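You operate a simulated robot arm through the tools that you are given. There is no shell and no other tool.

You run a simulated two-armed robot. Do the job below in one go: nothing can be reset, and whatever is moved stays where it is left.

TASK
Test the stop button: both keys ON, push STOP, see both key lamps dark.
Fine: then both keys OFF, and only then twist its collar till it springs out; MASTER stays on, STARTER padlocked off, belt guard shut, rotor pinned.

The check looks at the end state, three seconds after you hand in, the way a careful person would. Anything else that was tipped, shoved, dropped, spilled or broken makes it a failure.

THE ROBOT
Two 6-joint arms with two-finger grippers on one trunk that stands fixed in place. Base frame: the origin is at the foot of the trunk, x ahead of it, y to its left, z up; the work surface is at about z = 0.8. Readings come in m, rad, newtons and seconds.
The left shoulder is at [0.06, 0.143, 0.9], the right one opposite. With the tool pointing down near the work surface each hand reaches from about 0.32 to 0.72 m from the base axis, measured 20 degrees to its own side. Payload 2.45 kg a hand.
The TCP of each hand is the grasp point between the finger pads, 0.026 m short of the fingertips. In the tool frame z runs along the fingers and y along their closing line. Largest opening 0.096 m; the body of the gripper starts 0.069 m behind the TCP.
Orientation is that of the tool frame in the base frame, as a unit quaternion [w, x, y, z]. With the fingers straight down and closing along the base's y, the tool's x points along the base's -x, its y along +y and its z along -z.

THE INTERFACE
- The arms move only by the tool nudge_tool. It takes "left_targets", "right_targets" or both (then of equal length, played together; a hand with none holds still); each is a list of rows, each an object of numbers (a shift or turn left out is 0, a gripper value left out holds the last): "dx", "dy", "dz": the shift along the tool's x, y, z in m; "ax", "ay", "az": the turn, a rotation vector about the tool's x, y, z in rad; "claw": the closure, from 0 (fully open) to 1 (shut). In form: [{"dx": .., "dy": .., "dz": .., "ax": .., "ay": .., "az": .., "claw": ..}, ...]. A call has 1 to 20 rows; each row shifts and turns the commanded pose from where the row before left it, along the tool's axes as they then stand. Rows are played at 5 a second. More than 0.05 m and 0.15 rad between two rows, or a gripper value outside its range, and nothing of the call is played. Where a pose cannot be reached the arm comes as near as it can. A force on the tool above 40 N (or 10 N above the force at the start of the call, whichever is more), or a blocked arm, ends the call early, and 0.2 s more pass. The fingers move at their own pace and stop on an object; they squeeze with about 24 N. The grip force told is the motor's: it shows also when the fingers shut on nothing. Time passes only in rows, and 0.2 s behind the last, so rows that do not move let the fingers close. It gives the time, the measured TCP pose, the force on the tool (base axes), the opening and the grip force at its end, in the units of the frame above (readings bear some noise), with the torque about the TCP (base axes, N m) and any sound that the robot's microphone picked up.
- Cameras (640 x 400 px; columns grow to the right, rows downward): "scene" is now at [0.1246, -0.0398, 1.5202]; the picture's right is [-0.53, -0.85, 0.00], its down [-0.55, 0.34, -0.76] and it looks along [0.65, -0.40, -0.65] (base axes); focal length 316 px, centre (320, 200). "left" rides on the left gripper at [0.082, -0.003, -0.098] in its tool frame; the picture's right is [0.04, 1.00, 0.00], its down [-0.73, 0.03, -0.68] and it looks along [-0.68, 0.03, 0.73] (tool axes); focal length 256 px, centre (320, 200). "right" rides on the right gripper at [0.082, 0.003, -0.098] in its tool frame; the picture's right is [-0.04, 1.00, 0.00], its down [-0.73, -0.03, -0.68] and it looks along [-0.68, -0.03, 0.73] (tool axes); focal length 256 px, centre (320, 200). There is no depth. A picture from a camera that has moved, and an enlarged one, comes with that camera's place and axes in the base frame and with its lens. The place of the scene camera against the robot may be out by one fixed shift of up to 0.018 m in any direction.
- camera(camera): a new picture of that camera. It takes no simulated time.
- slide_trunk(by): slides the trunk up (or, below 0, down) by that many m; the arms and the scene camera ride with it, the base frame stays. It gives what a move gives, with no picture.
- head_to(pan, tilt): turns the head with the scene camera to pan (to the left, within 1.501 rad either way) and tilt (down, from -0.506 to 1.204), counted from straight ahead of the robot. It gives what a move gives.
- zoom(camera, box): a new picture of the part [left, top, right, bottom] of that camera's present view, enlarged. It takes no simulated time.
- finish_job(): hands the job in; it is judged then, once.

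Places have to be worked out from the pictures, the camera data and where the tool is seen. Open the grippers and draw the arms clear of the work before you hand the job in, unless the task says otherwise.

The tools are called after "Request:" as name(argument=value, ...) on one line, values as JSON. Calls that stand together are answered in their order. nudge_tool: Moves the arms, as the interface text tells. Its arguments: {"type":"object","properties":{"left_targets":{"type":"array"},"right_targets":{"type":"array"}},"required":[]} The other tools are called the same way: slide_trunk (by) slides the trunk up or down; head_to (pan, tilt) turns the head that bears the scene camera; camera (camera) takes a picture; zoom (camera, box) takes an enlarged picture of a part of a camera's view; finish_job () hands the job in.

At the start:

```text
time_s: 0.0
left_tool_pos: [0.4367, -0.0365, 1.2213]
left_tcp_rot: [0.0, 0.0, 1.0, 0.0]
left_ft_force: [0.8, 0.4, -1.1]
left_torque: [-0.03, 0.0, -0.02]
left_width: 0.096
left_grip_force: 0.0
right_tool_pos: [0.3728, -0.4778, 1.2052]
right_tcp_rot: [0.0, 0.0, 1.0, 0.0]
right_ft_force: [0.0, 0.2, -0.9]
right_torque: [0.01, -0.01, -0.02]
right_width: 0.0959
right_grip_force: 0.0
trunk travel left (down, up): [-0.525, 0.065]
head pan, tilt: [-0.559, 0.702]
```

scene: 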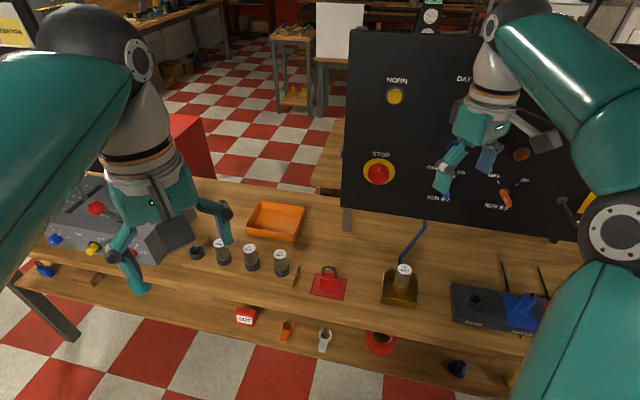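
right: 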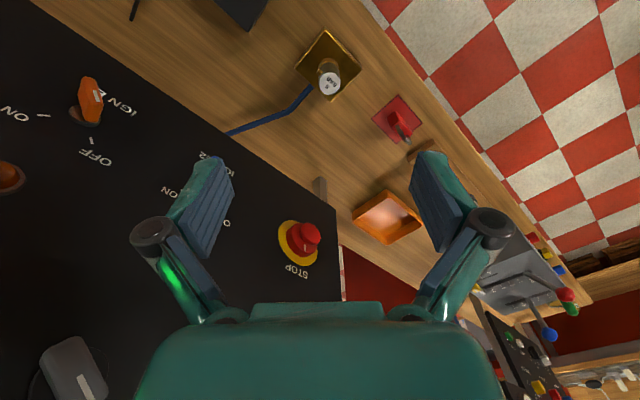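
left: 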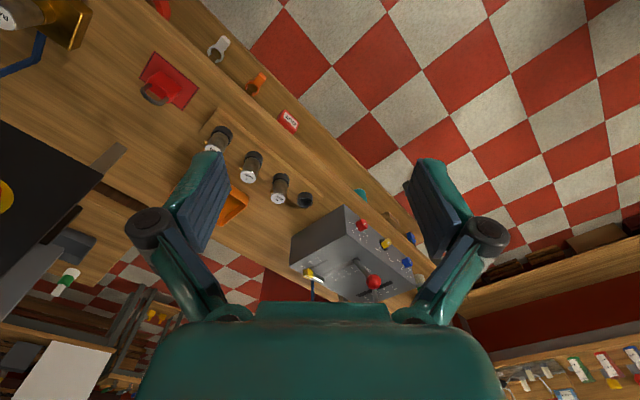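

I begin by looking closer at the panel and the desk with the scene camera, to find STOP, the key switches, MASTER, STARTER, lamps, guard and pin.

Request:
zoom(camera="scene", box=[330, 20, 640, 250])

Request:
zoom(camera="scene", box=[0, 160, 330, 370])

Request:
zoom(camera="scene", box=[300, 220, 640, 400])

Request:
zoom(camera="right", box=[0, 0, 400, 300])

```text
1.74 times, centred on (485, 135) of scene
camera zoom: at [0.1246, -0.0398, 1.5202], right [-0.53, -0.85, 0.0], down [-0.55, 0.34, -0.76], along [0.65, -0.4, -0.65], focal length 550 px, centre (33, 313)
```

zoom: 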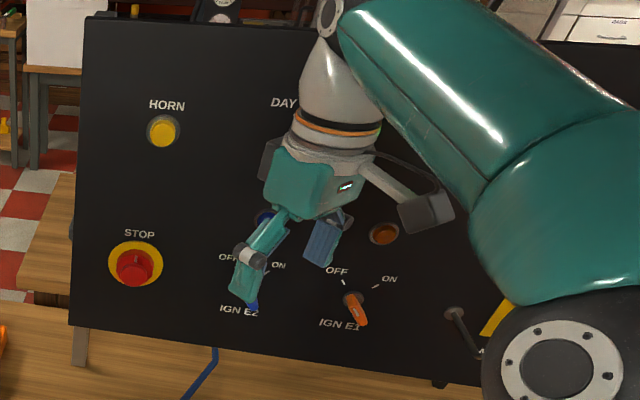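

```text
1.90 times, centred on (165, 265) of scene
camera zoom: at [0.1246, -0.0398, 1.5202], right [-0.53, -0.85, 0.0], down [-0.55, 0.34, -0.76], along [0.65, -0.4, -0.65], focal length 603 px, centre (615, 76)
```

zoom: 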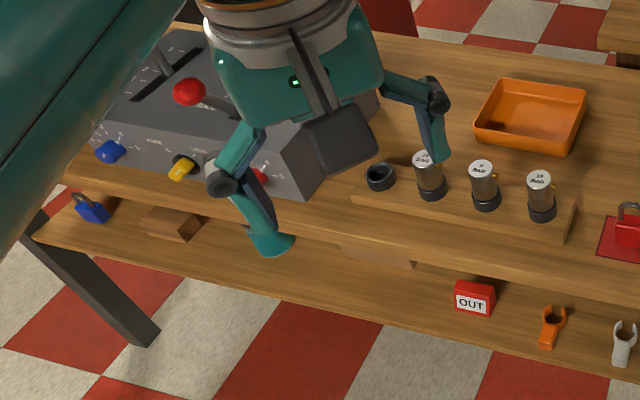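

```text
1.88 times, centred on (470, 310) of scene
camera zoom: at [0.1246, -0.0398, 1.5202], right [-0.53, -0.85, 0.0], down [-0.55, 0.34, -0.76], along [0.65, -0.4, -0.65], focal length 596 px, centre (38, -7)
```

zoom: 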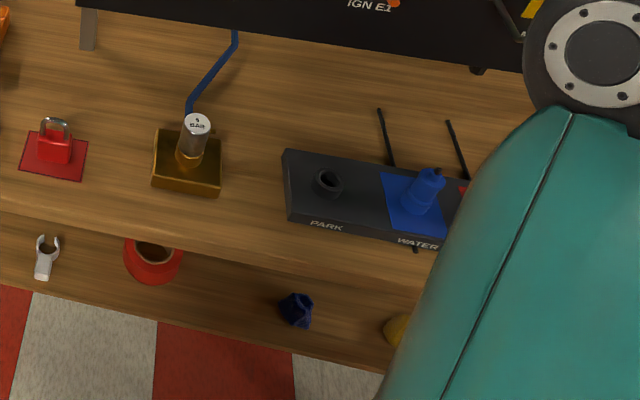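

```text
1.33 times, centred on (200, 150) of right
camera zoom: at [0.2908, -0.4761, 1.3035], right [0.04, 1.0, 0.0], down [0.73, -0.03, 0.68], along [0.68, -0.03, -0.73], focal length 341 px, centre (480, 267)
```

zoom: 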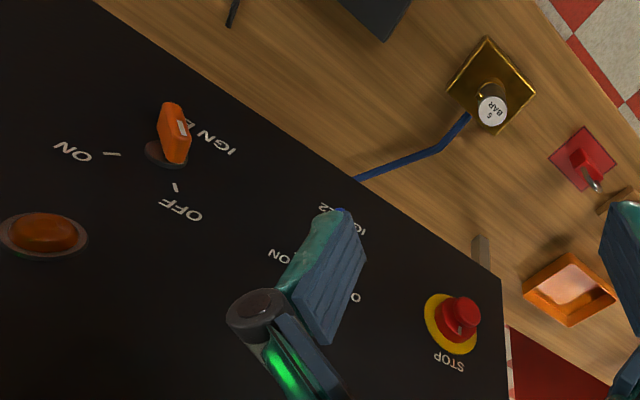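

The panel holds HORN, STOP, IGN E2, IGN E1 and more hidden behind the arm. I turn the head to see the rest of the bench to the right and then left.

Request:
head_to(pan=-1.1, tilt=0.6)

Request:
camera(camera="scene")

Request:
head_to(pan=-0.1, tilt=0.7)

Request:
camera(camera="scene")

Request:
head_to(pan=0.5, tilt=0.7)

Request:
camera(camera="scene")

```text
time_s: 1.0
left_tool_pos: [0.4365, -0.0371, 1.2205]
left_tcp_rot: [0.001, 0.0, 1.0, 0.0]
left_ft_force: [0.3, 0.1, 0.5]
left_torque: [-0.02, -0.01, 0.01]
left_width: 0.0961
left_grip_force: 0.0
right_tool_pos: [0.3714, -0.4799, 1.2057]
right_tcp_rot: [0.0, 0.0, 1.0, -0.001]
right_ft_force: [0.7, -0.8, -0.4]
right_torque: [0.02, -0.02, -0.01]
right_width: 0.0963
right_grip_force: 0.2
trunk travel left (down, up): [-0.525, 0.065]
head pan, tilt: [-1.1, 0.6]
```

```text
taken
camera scene: at [0.0928, -0.0736, 1.529], right [-0.89, -0.45, 0.0], down [-0.26, 0.5, -0.82], along [0.38, -0.73, -0.57], focal length 316 px, centre (320, 200)
```

scene: 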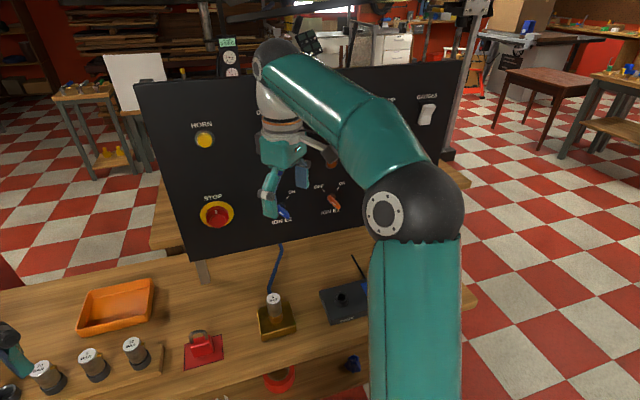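

```text
time_s: 2.2
left_tool_pos: [0.438, -0.0365, 1.2214]
left_tcp_rot: [-0.001, 0.0, 1.0, -0.001]
left_ft_force: [0.3, -0.7, -0.2]
left_torque: [0.01, 0.02, -0.02]
left_width: 0.0958
left_grip_force: 0.1
right_tool_pos: [0.372, -0.4806, 1.2053]
right_tcp_rot: [0.0, 0.0, 1.0, 0.0]
right_ft_force: [-0.1, -0.3, 0.1]
right_torque: [0.01, 0.04, -0.02]
right_width: 0.0962
right_grip_force: 0.1
trunk travel left (down, up): [-0.525, 0.065]
head pan, tilt: [-0.099, 0.7]
```

```text
taken
camera scene: at [0.1371, -0.0034, 1.5204], right [-0.1, -0.99, 0.0], down [-0.64, 0.06, -0.76], along [0.76, -0.08, -0.64], focal length 316 px, centre (320, 200)
```

scene: 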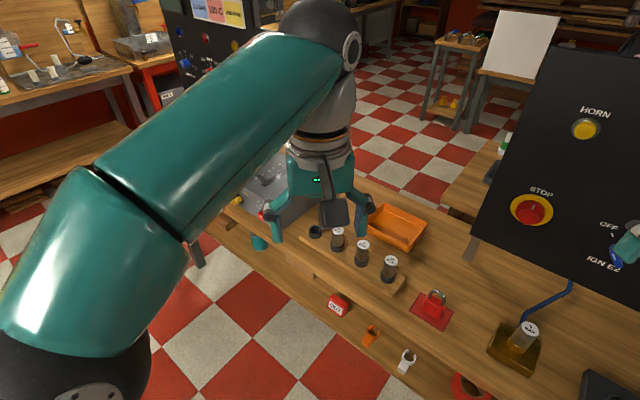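

```text
time_s: 3.2
left_tool_pos: [0.4369, -0.0365, 1.2215]
left_tcp_rot: [0.0, 0.0, 1.0, 0.001]
left_ft_force: [-0.8, 0.1, 0.2]
left_torque: [0.02, -0.01, -0.04]
left_width: 0.0958
left_grip_force: 0.1
right_tool_pos: [0.3721, -0.4788, 1.2054]
right_tcp_rot: [0.0, -0.001, 1.0, 0.0]
right_ft_force: [0.4, -0.5, -0.4]
right_torque: [-0.03, 0.01, 0.03]
right_width: 0.0959
right_grip_force: 0.0
trunk travel left (down, up): [-0.525, 0.065]
head pan, tilt: [0.499, 0.7]
```

```text
taken
camera scene: at [0.1272, 0.0457, 1.5204], right [0.48, -0.88, 0.0], down [-0.57, -0.31, -0.76], along [0.67, 0.37, -0.64], focal length 316 px, centre (320, 200)
```

scene: 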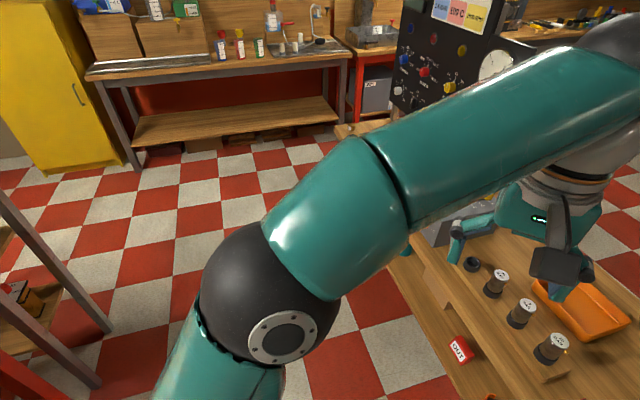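

From two views, STOP comes out near (0.611, -0.517, 1.05) and IGN E1 near (0.407, -0.744, 1.03), so the panel is vertical with its normal about (-0.74, 0.67, 0). I turn the right hand to face the panel so its camera can see it, staying about 0.2 m clear.

Request:
nudge_tool(right_targets=[{"az": 0.147}, {"az": 0.147}, {"az": 0.147}, {"az": 0.147}, {"az": 0.147}, {"ay": -0.135}, {"ay": -0.135}, {"ay": -0.135}, {"ay": -0.135}, {"ay": -0.135}, {"ay": -0.135}])

Request:
camera(camera="right")

Request:
head_to(pan=-0.9, tilt=0.6)

Request:
camera(camera="scene")

```text
time_s: 5.6
left_tool_pos: [0.4356, -0.0367, 1.2202]
left_tcp_rot: [0.0, 0.0, 1.0, -0.001]
left_ft_force: [0.4, -0.3, 0.6]
left_torque: [-0.01, 0.02, 0.01]
left_width: 0.0959
left_grip_force: 0.1
right_tool_pos: [0.3709, -0.4787, 1.2064]
right_tcp_rot: [0.369, 0.33, 0.857, -0.141]
right_ft_force: [-0.2, 0.1, 0.4]
right_torque: [0.0, 0.0, 0.0]
right_width: 0.0963
right_grip_force: 0.0
trunk travel left (down, up): [-0.525, 0.065]
head pan, tilt: [0.499, 0.7]
```

```text
taken
camera right: at [0.2789, -0.3911, 1.2146], right [0.69, 0.72, 0.03], down [-0.01, -0.03, 1.0], along [0.72, -0.69, -0.01], focal length 256 px, centre (320, 200)
```

right: 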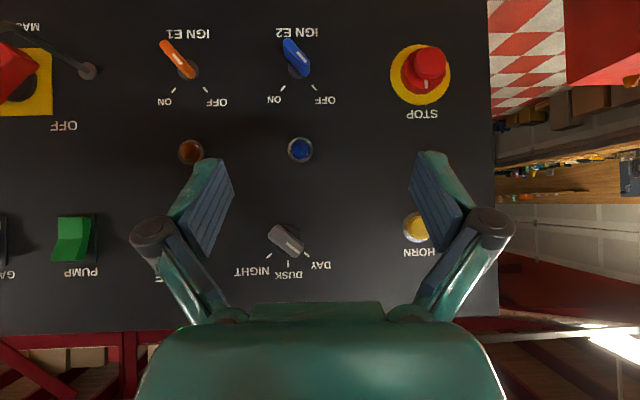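

```text
time_s: 7.2
left_tool_pos: [0.4351, -0.0367, 1.2211]
left_tcp_rot: [0.0, 0.0, 1.0, 0.001]
left_ft_force: [0.2, 0.4, 0.3]
left_torque: [0.04, -0.01, 0.02]
left_width: 0.0961
left_grip_force: 0.1
right_tool_pos: [0.3719, -0.4787, 1.2069]
right_tcp_rot: [0.367, 0.331, 0.858, -0.142]
right_ft_force: [0.8, -0.4, 0.4]
right_torque: [-0.03, -0.01, 0.01]
right_width: 0.0962
right_grip_force: 0.0
trunk travel left (down, up): [-0.525, 0.065]
head pan, tilt: [-0.901, 0.6]
```

```text
taken
camera scene: at [0.1074, -0.0641, 1.529], right [-0.78, -0.62, 0.0], down [-0.35, 0.44, -0.82], along [0.51, -0.65, -0.57], focal length 316 px, centre (320, 200)
```

scene: 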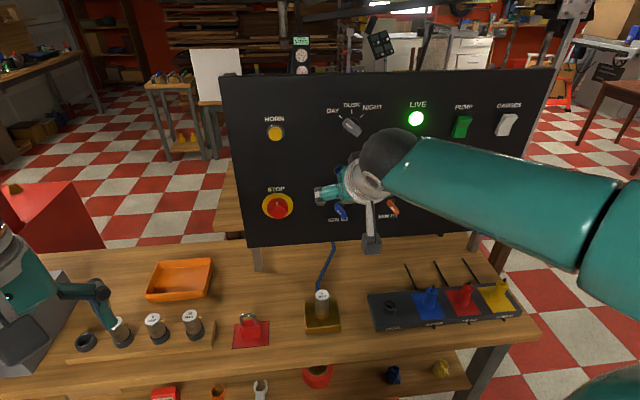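

The panel is facing me nearly square now; I zoom on the keys, the stop button and the MASTER side.

Request:
zoom(camera="right", box=[140, 10, 360, 180])

Request:
zoom(camera="right", box=[340, 10, 500, 140])

Request:
zoom(camera="right", box=[0, 0, 180, 140])

Request:
zoom(camera="scene", box=[220, 60, 560, 260])

Request:
zoom(camera="scene", box=[220, 220, 560, 400])

```text
2.35 times, centred on (250, 95) of right
camera zoom: at [0.2793, -0.3914, 1.2147], right [0.69, 0.72, 0.03], down [-0.01, -0.03, 1.0], along [0.72, -0.69, -0.02], focal length 602 px, centre (485, 447)
```

zoom: 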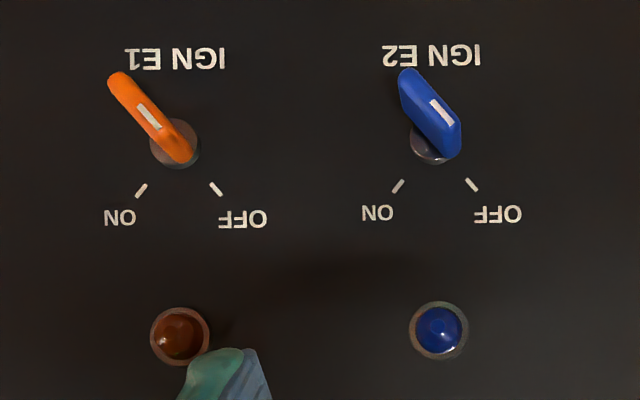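

```text
3.08 times, centred on (420, 75) of right
camera zoom: at [0.2793, -0.3914, 1.2147], right [0.69, 0.72, 0.03], down [-0.01, -0.03, 1.0], along [0.72, -0.69, -0.02], focal length 788 px, centre (12, 585)
```

zoom: 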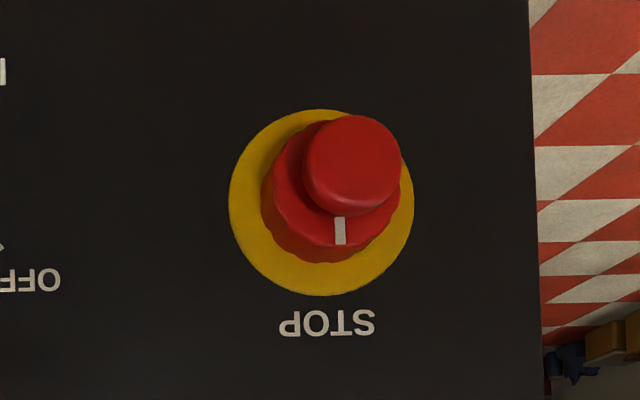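

```text
2.86 times, centred on (90, 70) of right
camera zoom: at [0.2793, -0.3914, 1.2147], right [0.69, 0.72, 0.03], down [-0.01, -0.03, 1.0], along [0.72, -0.69, -0.02], focal length 731 px, centre (977, 571)
```

zoom: 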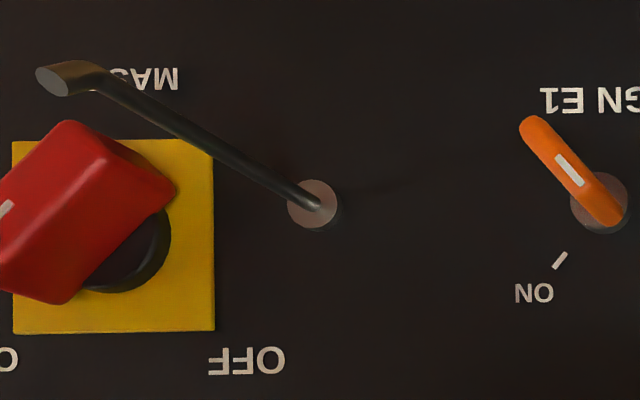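

```text
1.88 times, centred on (390, 160) of scene
camera zoom: at [0.1074, -0.0641, 1.529], right [-0.78, -0.62, 0.0], down [-0.35, 0.44, -0.82], along [0.51, -0.65, -0.57], focal length 596 px, centre (188, 275)
```

zoom: 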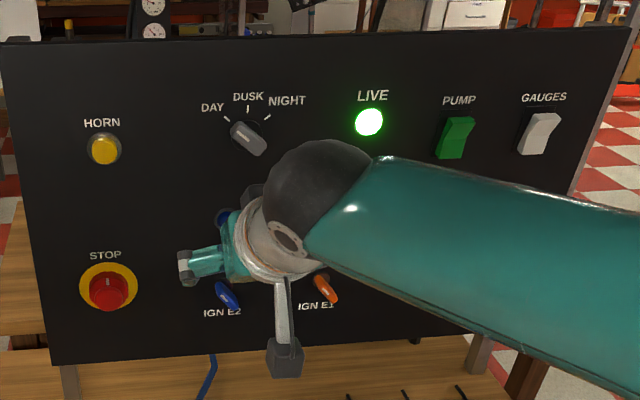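

```text
1.88 times, centred on (390, 310) of scene
camera zoom: at [0.1074, -0.0641, 1.529], right [-0.78, -0.62, 0.0], down [-0.35, 0.44, -0.82], along [0.51, -0.65, -0.57], focal length 596 px, centre (188, -7)
```

zoom: 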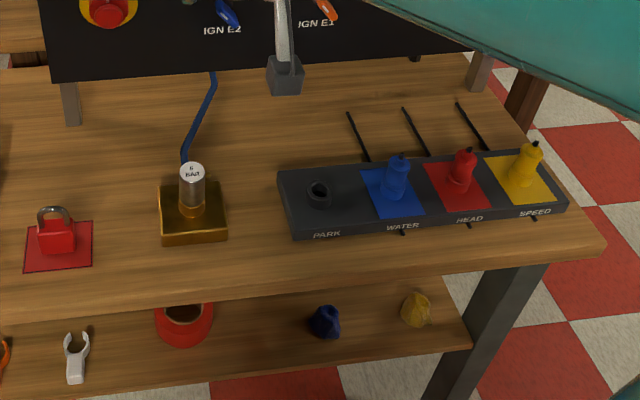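

Both keys read OFF with their lamps dark and the LIVE lamp is lit. The stop button is a red mushroom over a scalloped red collar on a yellow plate. I shift the hand along the panel to the right to see MASTER and STARTER.

Request:
nudge_tool(right_targets=[{"dy": -0.04}, {"dy": -0.04}, {"dy": -0.04}, {"dy": -0.04}])

Request:
camera(camera="right")

Request:
zoom(camera="right", box=[0, 0, 300, 190])

```text
time_s: 8.2
left_tool_pos: [0.4362, -0.0363, 1.2212]
left_tcp_rot: [0.0, 0.0, 1.0, 0.0]
left_ft_force: [-0.6, -0.9, 0.7]
left_torque: [0.01, 0.03, 0.01]
left_width: 0.0961
left_grip_force: 0.1
right_tool_pos: [0.2651, -0.5977, 1.2052]
right_tcp_rot: [0.367, 0.33, 0.858, -0.141]
right_ft_force: [0.4, -0.1, 0.5]
right_torque: [-0.01, -0.01, 0.01]
right_width: 0.0959
right_grip_force: 0.1
trunk travel left (down, up): [-0.525, 0.065]
head pan, tilt: [-0.901, 0.6]
```

```text
taken
camera right: at [0.1738, -0.5105, 1.2138], right [0.69, 0.72, 0.03], down [-0.01, -0.03, 1.0], along [0.72, -0.69, -0.02], focal length 256 px, centre (320, 200)
```

right: 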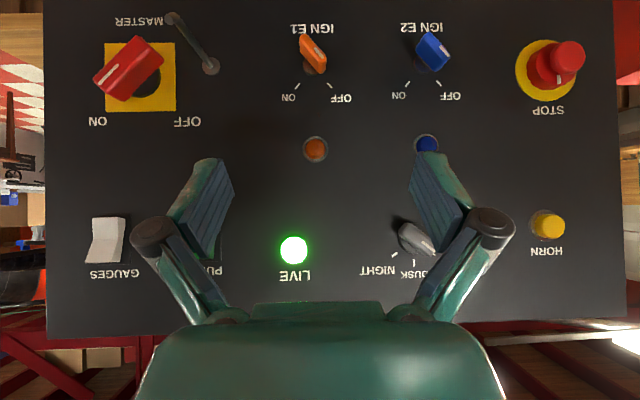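

```text
2.11 times, centred on (150, 95) of right
camera zoom: at [0.1738, -0.5105, 1.2138], right [0.69, 0.72, 0.03], down [-0.01, -0.03, 1.0], along [0.72, -0.69, -0.02], focal length 539 px, centre (678, 421)
```

zoom: 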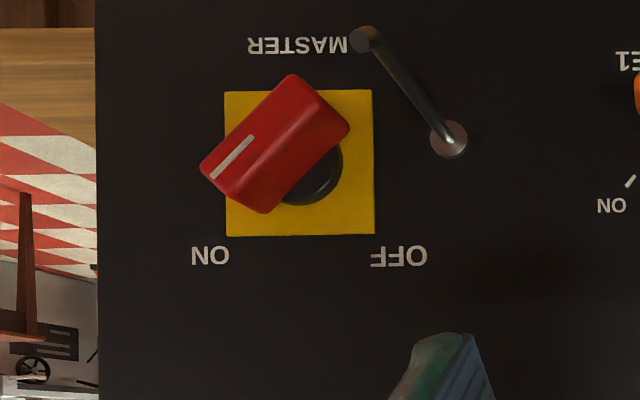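

MASTER's mark points to ON and LIVE is lit. STARTER, belt guard and rotor must be elsewhere, so I look closely at the grey box and around with the left and scene cameras.

Request:
zoom(camera="left", box=[200, 150, 460, 310])

Request:
zoom(camera="left", box=[0, 0, 340, 210])

Request:
head_to(pan=-0.3, tilt=0.5)

Request:
camera(camera="scene")

Request:
head_to(pan=0.3, tilt=0.2)

Request:
camera(camera="scene")

```text
2.46 times, centred on (330, 230) of left
camera zoom: at [0.357, -0.0409, 1.3188], right [-0.04, 1.0, 0.0], down [0.73, 0.03, 0.68], along [0.68, 0.03, -0.73], focal length 630 px, centre (295, 126)
```

zoom: 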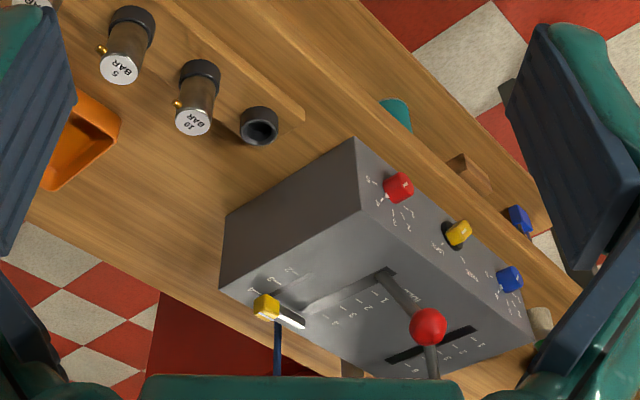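

```text
1.88 times, centred on (170, 105) of left
camera zoom: at [0.357, -0.0409, 1.3188], right [-0.04, 1.0, 0.0], down [0.73, 0.03, 0.68], along [0.68, 0.03, -0.73], focal length 482 px, centre (602, 379)
```

zoom: 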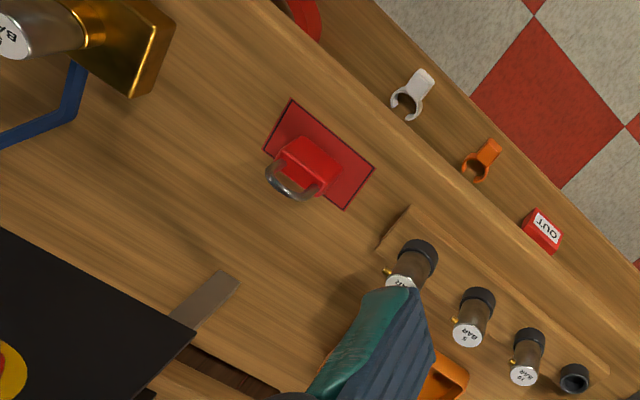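

```text
time_s: 9.2
left_tool_pos: [0.4371, -0.0369, 1.222]
left_tcp_rot: [-0.001, 0.0, 1.0, 0.0]
left_ft_force: [0.8, 0.6, 0.5]
left_torque: [-0.06, 0.01, -0.01]
left_width: 0.0962
left_grip_force: 0.0
right_tool_pos: [0.2658, -0.5969, 1.2049]
right_tcp_rot: [0.368, 0.33, 0.858, -0.142]
right_ft_force: [0.0, 0.1, 0.7]
right_torque: [0.01, -0.01, 0.01]
right_width: 0.0961
right_grip_force: 0.2
trunk travel left (down, up): [-0.525, 0.065]
head pan, tilt: [-0.3, 0.499]
```

```text
taken
camera scene: at [0.1393, -0.0218, 1.5381], right [-0.3, -0.96, 0.0], down [-0.46, 0.14, -0.88], along [0.84, -0.26, -0.48], focal length 316 px, centre (320, 200)
```

scene: 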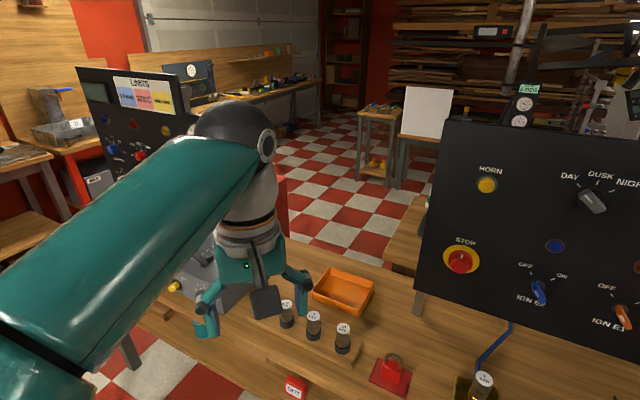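

```text
time_s: 10.2
left_tool_pos: [0.4368, -0.0379, 1.2209]
left_tcp_rot: [0.0, 0.0, 1.0, 0.0]
left_ft_force: [0.1, 0.0, 0.3]
left_torque: [0.0, -0.01, 0.01]
left_width: 0.0961
left_grip_force: 0.0
right_tool_pos: [0.2665, -0.5966, 1.2059]
right_tcp_rot: [0.366, 0.33, 0.858, -0.141]
right_ft_force: [-0.3, 1.0, 0.9]
right_torque: [-0.02, 0.0, -0.01]
right_width: 0.0958
right_grip_force: 0.2
trunk travel left (down, up): [-0.525, 0.065]
head pan, tilt: [0.3, 0.201]
```

```text
taken
camera scene: at [0.1414, 0.0326, 1.5658], right [0.3, -0.96, 0.0], down [-0.19, -0.06, -0.98], along [0.94, 0.29, -0.2], focal length 316 px, centre (320, 200)
```

scene: 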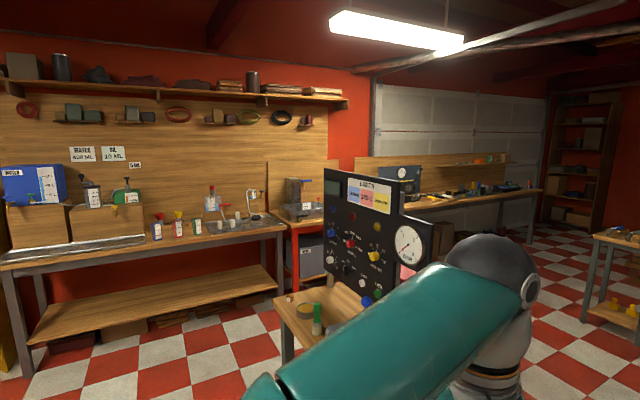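

I keep looking for the STARTER, belt guard and rotor pin: right side next.

Request:
head_to(pan=-1.5, tilt=0.4)

Request:
camera(camera="scene")

Request:
head_to(pan=-0.75, tilt=0.15)

Request:
camera(camera="scene")

Request:
head_to(pan=1.3, tilt=0.5)

Request:
camera(camera="scene")

```text
time_s: 12.0
left_tool_pos: [0.4368, -0.036, 1.2208]
left_tcp_rot: [0.0, 0.0, 1.0, 0.001]
left_ft_force: [-0.3, -0.5, 0.6]
left_torque: [0.02, 0.0, 0.03]
left_width: 0.0957
left_grip_force: 0.1
right_tool_pos: [0.2661, -0.5968, 1.2065]
right_tcp_rot: [0.368, 0.329, 0.858, -0.141]
right_ft_force: [0.2, -0.7, -0.5]
right_torque: [-0.01, 0.02, 0.01]
right_width: 0.0961
right_grip_force: 0.1
trunk travel left (down, up): [-0.525, 0.065]
head pan, tilt: [-1.499, 0.4]
```

```text
taken
camera scene: at [0.0591, -0.0873, 1.5473], right [-1.0, -0.07, 0.0], down [-0.03, 0.39, -0.92], along [0.07, -0.92, -0.39], focal length 316 px, centre (320, 200)
```

scene: 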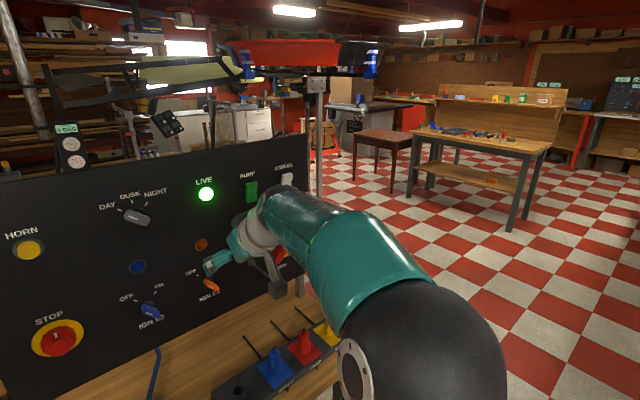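

```text
time_s: 13.1
left_tool_pos: [0.4371, -0.0373, 1.2217]
left_tcp_rot: [0.0, 0.0, 1.0, 0.001]
left_ft_force: [-0.3, -0.6, 0.7]
left_torque: [-0.01, 0.03, 0.0]
left_width: 0.0959
left_grip_force: 0.0
right_tool_pos: [0.2662, -0.5972, 1.2056]
right_tcp_rot: [0.368, 0.33, 0.858, -0.141]
right_ft_force: [-0.3, 0.3, 0.6]
right_torque: [-0.04, -0.02, -0.02]
right_width: 0.0961
right_grip_force: 0.1
trunk travel left (down, up): [-0.525, 0.065]
head pan, tilt: [-0.75, 0.15]
```

```text
taken
camera scene: at [0.1202, -0.0582, 1.5705], right [-0.68, -0.73, 0.0], down [-0.11, 0.1, -0.99], along [0.72, -0.67, -0.15], focal length 316 px, centre (320, 200)
```

scene: 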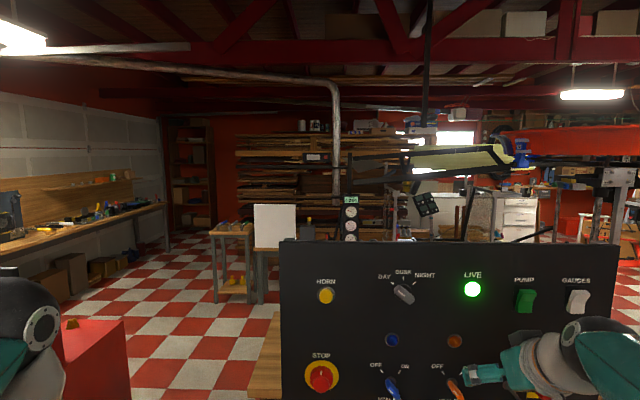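

```text
time_s: 15.0
left_tool_pos: [0.437, -0.0373, 1.2215]
left_tcp_rot: [0.0, 0.001, 1.0, 0.0]
left_ft_force: [-0.5, 0.3, -0.4]
left_torque: [0.01, -0.02, 0.01]
left_width: 0.096
left_grip_force: 0.0
right_tool_pos: [0.2666, -0.5968, 1.2058]
right_tcp_rot: [0.367, 0.331, 0.858, -0.143]
right_ft_force: [0.6, 0.4, -0.1]
right_torque: [0.0, 0.03, -0.01]
right_width: 0.0963
right_grip_force: 0.0
trunk travel left (down, up): [-0.525, 0.065]
head pan, tilt: [1.3, 0.499]
```

```text
taken
camera scene: at [0.0767, 0.0928, 1.5382], right [0.96, -0.27, 0.0], down [-0.13, -0.46, -0.88], along [0.23, 0.85, -0.48], focal length 316 px, centre (320, 200)
```

scene: 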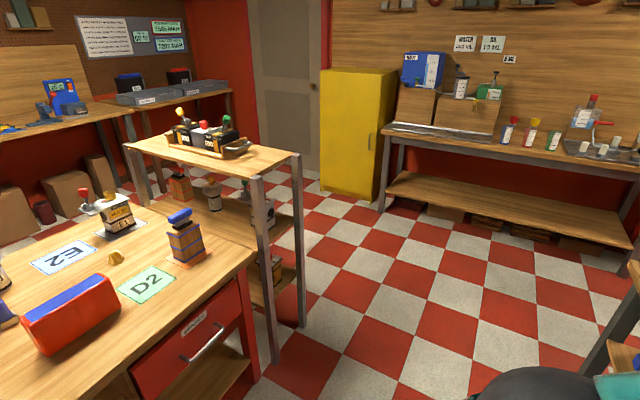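

I zoom on several background areas to find the starter, guard and rotor.

Request:
zoom(camera="scene", box=[0, 60, 320, 400])

Request:
head_to(pan=1.5, tilt=0.9)

Request:
camera(camera="scene")

Request:
head_to(pan=-1.0, tilt=0.15)

Request:
zoom(camera="scene", box=[100, 80, 420, 280])

Request:
zoom(camera="scene", box=[380, 60, 640, 240])

```text
1.18 times, centred on (160, 230) of scene
camera zoom: at [0.0767, 0.0928, 1.5382], right [0.96, -0.27, 0.0], down [-0.13, -0.46, -0.88], along [0.23, 0.85, -0.48], focal length 372 px, centre (508, 165)
```

zoom: 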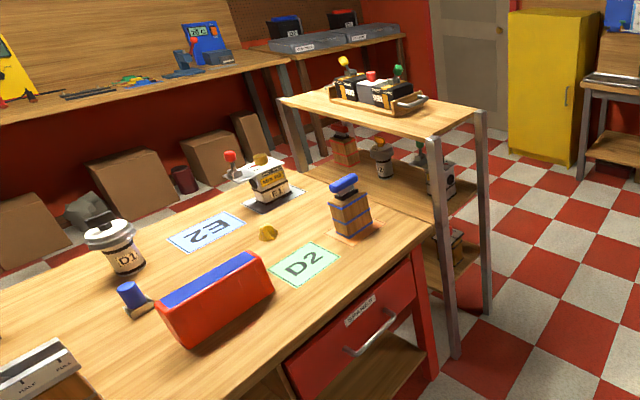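

```text
time_s: 15.9
left_tool_pos: [0.4364, -0.0369, 1.2218]
left_tcp_rot: [0.001, 0.0, 1.0, 0.0]
left_ft_force: [-0.1, 0.0, 0.2]
left_torque: [-0.05, -0.02, -0.03]
left_width: 0.096
left_grip_force: 0.2
right_tool_pos: [0.265, -0.5977, 1.2048]
right_tcp_rot: [0.368, 0.331, 0.858, -0.141]
right_ft_force: [-0.5, -0.2, -0.2]
right_torque: [-0.01, 0.01, 0.02]
right_width: 0.096
right_grip_force: 0.1
trunk travel left (down, up): [-0.525, 0.065]
head pan, tilt: [1.499, 0.901]
```

```text
taken
camera scene: at [0.0578, 0.0804, 1.5043], right [1.0, -0.07, 0.0], down [-0.06, -0.78, -0.62], along [0.04, 0.62, -0.78], focal length 316 px, centre (320, 200)
```

scene: 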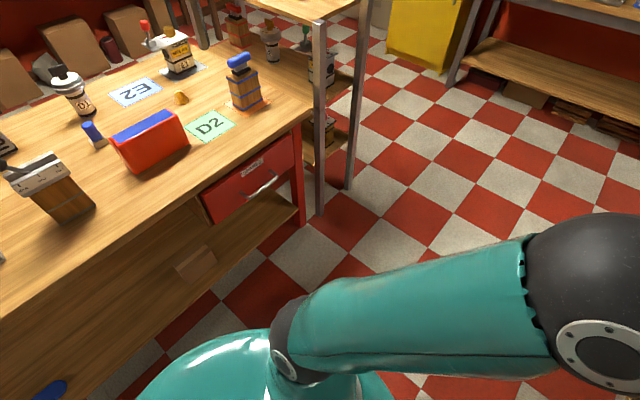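

```text
time_s: 18.2
left_tool_pos: [0.4372, -0.0368, 1.2226]
left_tcp_rot: [0.0, 0.0, 1.0, 0.0]
left_ft_force: [1.5, -0.2, -1.1]
left_torque: [0.02, 0.01, 0.04]
left_width: 0.096
left_grip_force: 0.0
right_tool_pos: [0.2668, -0.5976, 1.2053]
right_tcp_rot: [0.368, 0.33, 0.858, -0.141]
right_ft_force: [0.9, -0.3, 0.2]
right_torque: [0.03, -0.01, 0.03]
right_width: 0.096
right_grip_force: 0.1
trunk travel left (down, up): [-0.525, 0.065]
head pan, tilt: [-1.0, 0.15]
```

```text
2.00 times, centred on (260, 180) of scene
camera zoom: at [0.1025, -0.0729, 1.5705], right [-0.84, -0.54, 0.0], down [-0.08, 0.13, -0.99], along [0.53, -0.83, -0.15], focal length 633 px, centre (440, 240)
```

zoom: 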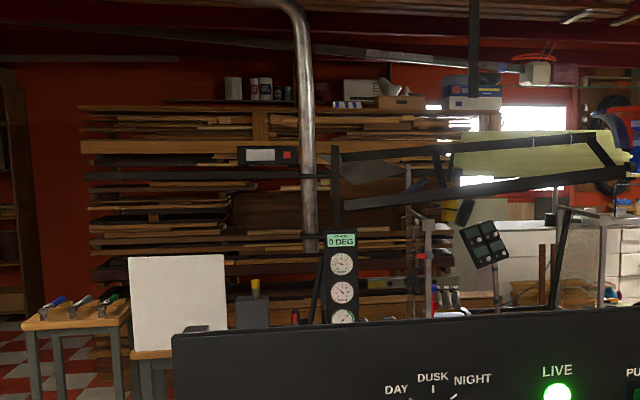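

```text
2.22 times, centred on (510, 150) of scene
camera zoom: at [0.1025, -0.0729, 1.5705], right [-0.84, -0.54, 0.0], down [-0.08, 0.13, -0.99], along [0.53, -0.83, -0.15], focal length 703 px, centre (-102, 311)
```

zoom: 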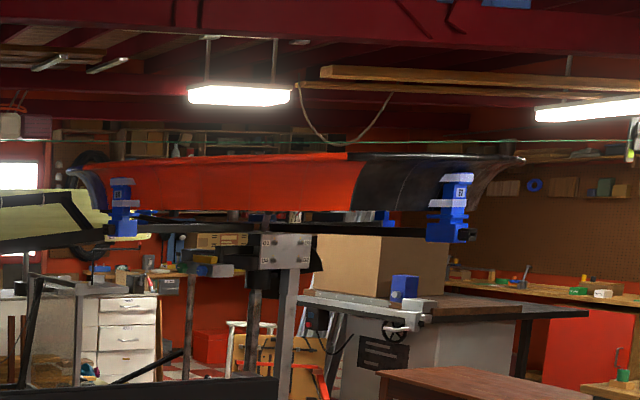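

No starter seen yet. I check the left bench area and the "LIMITS" stand, plus the shelf under the work table.

Request:
head_to(pan=0.75, tilt=0.35)

Request:
camera(camera="scene")

Request:
head_to(pan=0.2, tilt=0.35)

Request:
zoom(camera="scene", box=[180, 60, 420, 230])

Request:
head_to(pan=-0.5, tilt=0.95)

Request:
camera(camera="scene")

```text
time_s: 19.9
left_tool_pos: [0.4364, -0.037, 1.2216]
left_tcp_rot: [-0.001, 0.0, 1.0, 0.0]
left_ft_force: [0.6, -0.8, 0.2]
left_torque: [0.05, 0.03, -0.01]
left_width: 0.0961
left_grip_force: 0.0
right_tool_pos: [0.2661, -0.5964, 1.2052]
right_tcp_rot: [0.368, 0.33, 0.858, -0.142]
right_ft_force: [-0.2, -0.2, -0.3]
right_torque: [-0.01, -0.03, -0.02]
right_width: 0.0959
right_grip_force: 0.1
trunk travel left (down, up): [-0.525, 0.065]
head pan, tilt: [0.75, 0.351]
```

```text
taken
camera scene: at [0.1205, 0.0686, 1.5518], right [0.68, -0.73, 0.0], down [-0.25, -0.23, -0.94], along [0.69, 0.64, -0.34], focal length 316 px, centre (320, 200)
```

scene: 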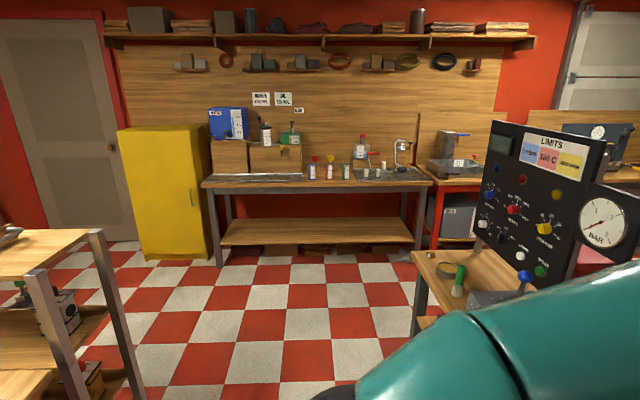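

```text
time_s: 20.9
left_tool_pos: [0.4356, -0.036, 1.2211]
left_tcp_rot: [0.001, -0.001, 1.0, 0.0]
left_ft_force: [0.1, -0.8, 0.6]
left_torque: [-0.01, 0.0, -0.01]
left_width: 0.0962
left_grip_force: 0.1
right_tool_pos: [0.2656, -0.5969, 1.2053]
right_tcp_rot: [0.368, 0.33, 0.858, -0.141]
right_ft_force: [-0.3, 0.5, 0.5]
right_torque: [0.01, 0.01, 0.01]
right_width: 0.0959
right_grip_force: 0.0
trunk travel left (down, up): [-0.525, 0.065]
head pan, tilt: [0.201, 0.351]
```

```text
2.35 times, centred on (300, 145) of scene
camera zoom: at [0.1436, 0.0238, 1.5518], right [0.2, -0.98, 0.0], down [-0.34, -0.07, -0.94], along [0.92, 0.19, -0.34], focal length 745 px, centre (367, 329)
```

zoom: 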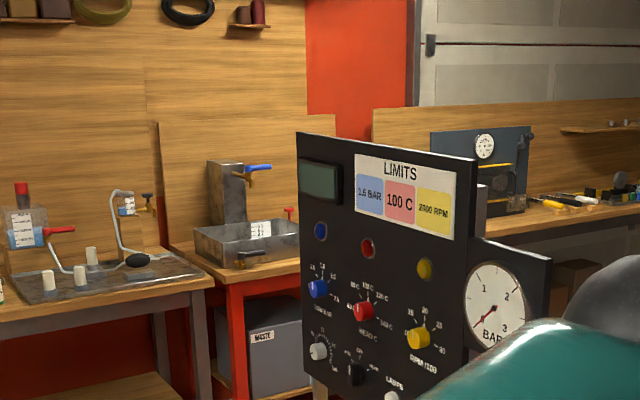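

```text
time_s: 22.0
left_tool_pos: [0.4368, -0.0376, 1.2212]
left_tcp_rot: [0.0, 0.0, 1.0, 0.0]
left_ft_force: [0.3, 0.1, 0.0]
left_torque: [0.0, -0.01, 0.0]
left_width: 0.0957
left_grip_force: 0.1
right_tool_pos: [0.2667, -0.5959, 1.2065]
right_tcp_rot: [0.368, 0.33, 0.858, -0.142]
right_ft_force: [-0.4, -0.3, -0.4]
right_torque: [-0.01, -0.02, 0.01]
right_width: 0.0962
right_grip_force: 0.0
trunk travel left (down, up): [-0.525, 0.065]
head pan, tilt: [-0.499, 0.949]
```

```text
taken
camera scene: at [0.1163, -0.0296, 1.5007], right [-0.48, -0.88, 0.0], down [-0.71, 0.39, -0.58], along [0.51, -0.28, -0.81], focal length 316 px, centre (320, 200)
```

scene: 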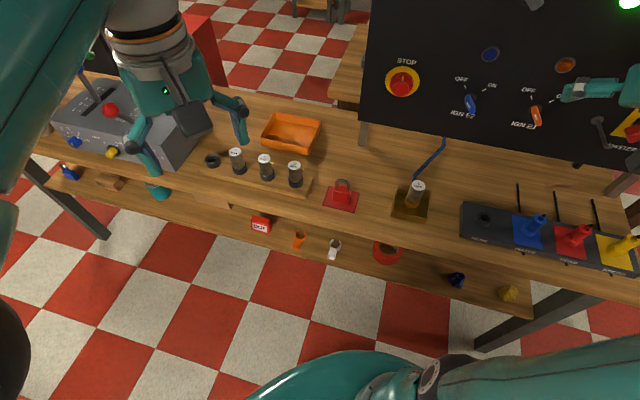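

The grey box at left is a throttle quadrant. I zoom in on it, on the desk items, and on the far right for any starter or padlock.

Request:
zoom(camera="scene", box=[30, 60, 330, 250])

Request:
zoom(camera="scene", box=[300, 100, 640, 320])

Request:
head_to(pan=-1.5, tilt=0.25)

Request:
zoom(camera="scene", box=[0, 20, 320, 220])

Request:
zoom(camera="scene", box=[320, 20, 640, 220])

```text
2.11 times, centred on (180, 155) of scene
camera zoom: at [0.1163, -0.0296, 1.5007], right [-0.48, -0.88, 0.0], down [-0.71, 0.39, -0.58], along [0.51, -0.28, -0.81], focal length 666 px, centre (615, 295)
```

zoom: 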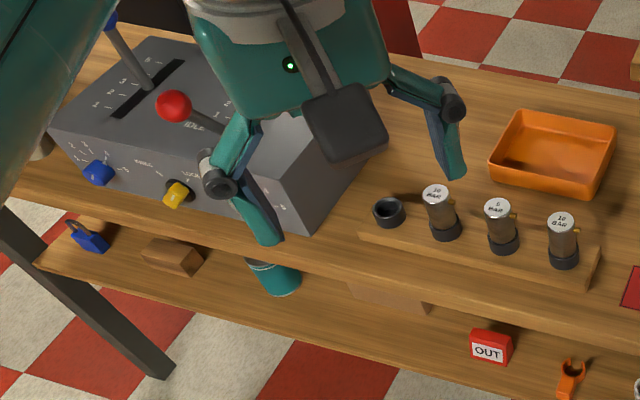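

```text
1.82 times, centred on (470, 210) of scene
camera zoom: at [0.1163, -0.0296, 1.5007], right [-0.48, -0.88, 0.0], down [-0.71, 0.39, -0.58], along [0.51, -0.28, -0.81], focal length 576 px, centre (47, 182)
```

zoom: 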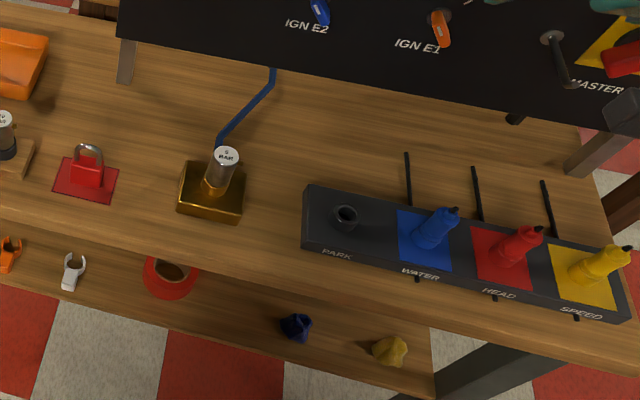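

```text
time_s: 23.2
left_tool_pos: [0.4369, -0.0368, 1.2215]
left_tcp_rot: [-0.001, 0.0, 1.0, 0.0]
left_ft_force: [0.0, 0.9, 0.3]
left_torque: [0.01, 0.0, 0.01]
left_width: 0.096
left_grip_force: 0.0
right_tool_pos: [0.2657, -0.5974, 1.2059]
right_tcp_rot: [0.368, 0.33, 0.858, -0.142]
right_ft_force: [0.4, 0.3, -0.1]
right_torque: [-0.03, 0.01, -0.01]
right_width: 0.0961
right_grip_force: 0.0
trunk travel left (down, up): [-0.525, 0.065]
head pan, tilt: [-1.499, 0.25]
```

```text
2.00 times, centred on (160, 120) of scene
camera zoom: at [0.0591, -0.088, 1.5612], right [-1.0, -0.07, 0.0], down [-0.02, 0.25, -0.97], along [0.07, -0.97, -0.25], focal length 633 px, centre (640, 360)
```

zoom: 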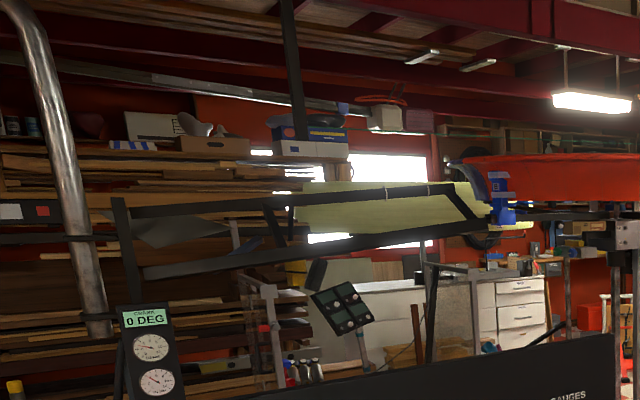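

```text
2.00 times, centred on (480, 120) of scene
camera zoom: at [0.0591, -0.088, 1.5612], right [-1.0, -0.07, 0.0], down [-0.02, 0.25, -0.97], along [0.07, -0.97, -0.25], focal length 633 px, centre (0, 360)
```

zoom: 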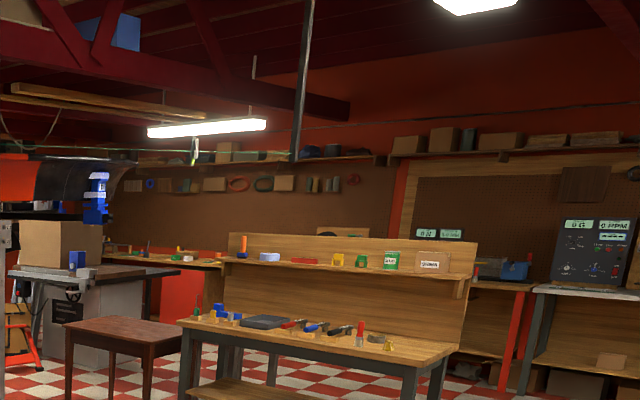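

No STARTER, guard or rotor is within reach; they are just things not to disturb. Now I bring the right hand in front of IGN E2 (base about (0.504, -0.637, 1.04)): shift back left, pitch to horizontal, square up to the panel, then lower, keeping about 0.13 m stand-off.

Request:
nudge_tool(right_targets=[{"dy": 0.035}, {"dy": 0.035}, {"dy": 0.035}, {"dy": 0.0326}, {"ay": -0.127}, {"ay": -0.127}, {"ay": -0.127}, {"ay": -0.127}, {"ay": -0.127}, {"ay": -0.126}, {"ax": 0.033}, {}])

Request:
camera(camera="right")

Request:
head_to(pan=-0.8, tilt=0.65)

Request:
camera(camera="scene")

```text
time_s: 25.9
left_tool_pos: [0.4368, -0.0367, 1.2219]
left_tcp_rot: [0.0, 0.0, 1.0, 0.0]
left_ft_force: [-0.7, -0.9, -0.3]
left_torque: [0.0, -0.01, -0.02]
left_width: 0.0959
left_grip_force: 0.2
right_tool_pos: [0.3617, -0.4859, 1.2106]
right_tcp_rot: [0.656, 0.265, 0.656, -0.265]
right_ft_force: [-0.2, -0.2, 0.2]
right_torque: [0.0, -0.01, 0.0]
right_width: 0.0959
right_grip_force: 0.0
right hand out of reach, approached as far as the arm can: row 10
trunk travel left (down, up): [-0.525, 0.065]
head pan, tilt: [-1.499, 0.25]
```

```text
taken
camera right: at [0.2944, -0.416, 1.1289], right [0.69, 0.72, 0.04], down [-0.51, 0.45, 0.73], along [0.51, -0.53, 0.68], focal length 256 px, centre (320, 200)
```

right: 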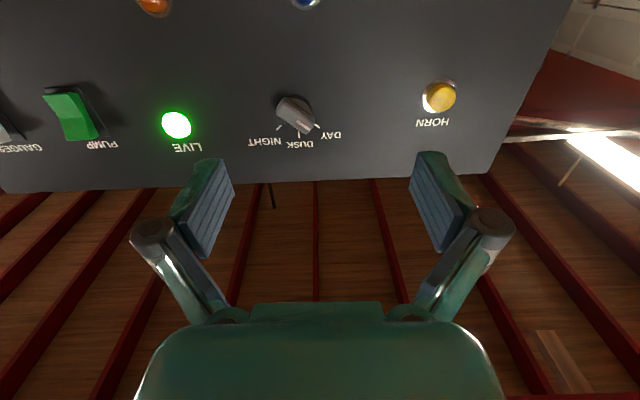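

```text
time_s: 26.9
left_tool_pos: [0.4362, -0.0366, 1.2211]
left_tcp_rot: [0.0, 0.0, 1.0, -0.001]
left_ft_force: [-0.4, -0.2, 0.0]
left_torque: [0.01, 0.04, -0.01]
left_width: 0.096
left_grip_force: 0.2
right_tool_pos: [0.3631, -0.4867, 1.2112]
right_tcp_rot: [0.656, 0.265, 0.656, -0.264]
right_ft_force: [0.8, 0.0, -0.2]
right_torque: [0.04, 0.02, -0.01]
right_width: 0.0961
right_grip_force: 0.1
trunk travel left (down, up): [-0.525, 0.065]
head pan, tilt: [-0.799, 0.649]
```

```text
taken
camera scene: at [0.1128, -0.0571, 1.5248], right [-0.72, -0.7, 0.0], down [-0.42, 0.43, -0.8], along [0.56, -0.57, -0.6], focal length 316 px, centre (320, 200)
```

scene: 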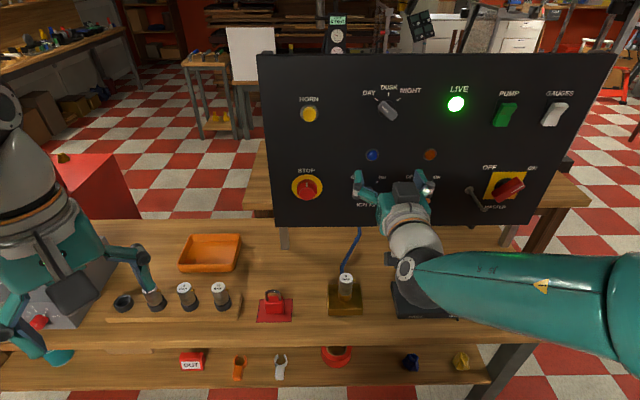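

The hand is now square to the panel at (0.362, -0.486, 1.211). I lower it and bring it to about 0.13 m in front of E2.

Request:
nudge_tool(right_targets=[{"dx": 0.03}, {"dx": 0.03}, {"dx": 0.03}, {"dx": 0.03}, {"dx": 0.03, "dz": 0.02}, {"dx": 0.02, "dz": 0.02, "dy": -0.009}, {"dz": 0.02}, {}])

Request:
camera(camera="right")

Request:
camera(camera="scene")

```text
time_s: 28.7
left_tool_pos: [0.4379, -0.0368, 1.2224]
left_tcp_rot: [0.0, 0.0, 1.0, 0.001]
left_ft_force: [-0.3, 0.3, 0.1]
left_torque: [-0.02, -0.03, 0.02]
left_width: 0.0959
left_grip_force: 0.1
right_tool_pos: [0.4698, -0.5019, 1.0929]
right_tcp_rot: [0.654, 0.268, 0.655, -0.267]
right_ft_force: [0.0, -0.4, -0.1]
right_torque: [0.0, 0.06, 0.01]
right_width: 0.0961
right_grip_force: 0.0
right hand out of reach, approached as far as the arm can: row 1, 2, 3, 4, 5, 6, 7
trunk travel left (down, up): [-0.525, 0.065]
head pan, tilt: [-0.799, 0.649]
```

```text
taken
camera right: at [0.402, -0.4323, 1.0124], right [0.7, 0.71, 0.04], down [-0.5, 0.45, 0.74], along [0.51, -0.53, 0.68], focal length 256 px, centre (320, 200)
```

right: 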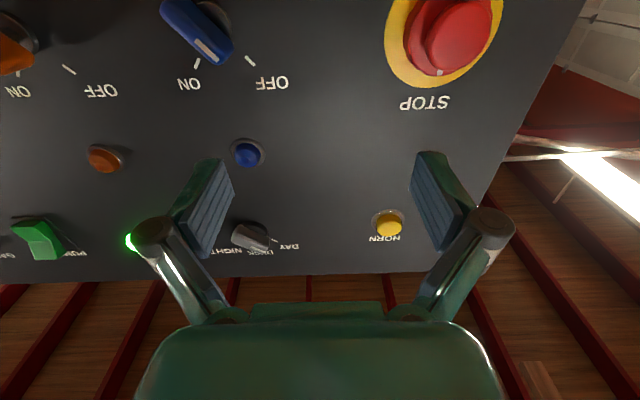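

```text
taken
camera scene: at [0.1128, -0.057, 1.5248], right [-0.72, -0.7, 0.0], down [-0.42, 0.43, -0.8], along [0.56, -0.57, -0.6], focal length 316 px, centre (320, 200)
```

scene: 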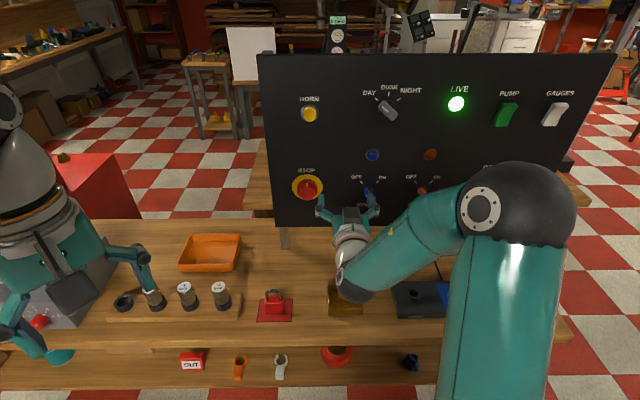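

The hand was held off by a wrist limit: the shoulder is too high for a level tool this close. I raise the hand back up, then will lower the trunk so the arm works upward instead.

Request:
nudge_tool(right_targets=[{"dx": -0.02, "dz": -0.02, "dy": 0.009}, {"dx": -0.03, "dz": -0.02}, {"dx": -0.03, "dz": -0.02}, {"dx": -0.03}, {"dx": -0.03}, {"dx": -0.03}, {}, {}])

```text
time_s: 30.5
left_tool_pos: [0.4362, -0.0376, 1.2204]
left_tcp_rot: [0.001, -0.001, 1.0, 0.0]
left_ft_force: [0.4, -0.3, -0.5]
left_torque: [0.03, 0.02, -0.01]
left_width: 0.0958
left_grip_force: 0.1
right_tool_pos: [0.433, -0.4557, 1.2644]
right_tcp_rot: [0.656, 0.264, 0.656, -0.265]
right_ft_force: [0.0, 1.1, -0.6]
right_torque: [0.0, -0.04, 0.01]
right_width: 0.096
right_grip_force: 0.2
trunk travel left (down, up): [-0.525, 0.065]
head pan, tilt: [-0.799, 0.649]
```

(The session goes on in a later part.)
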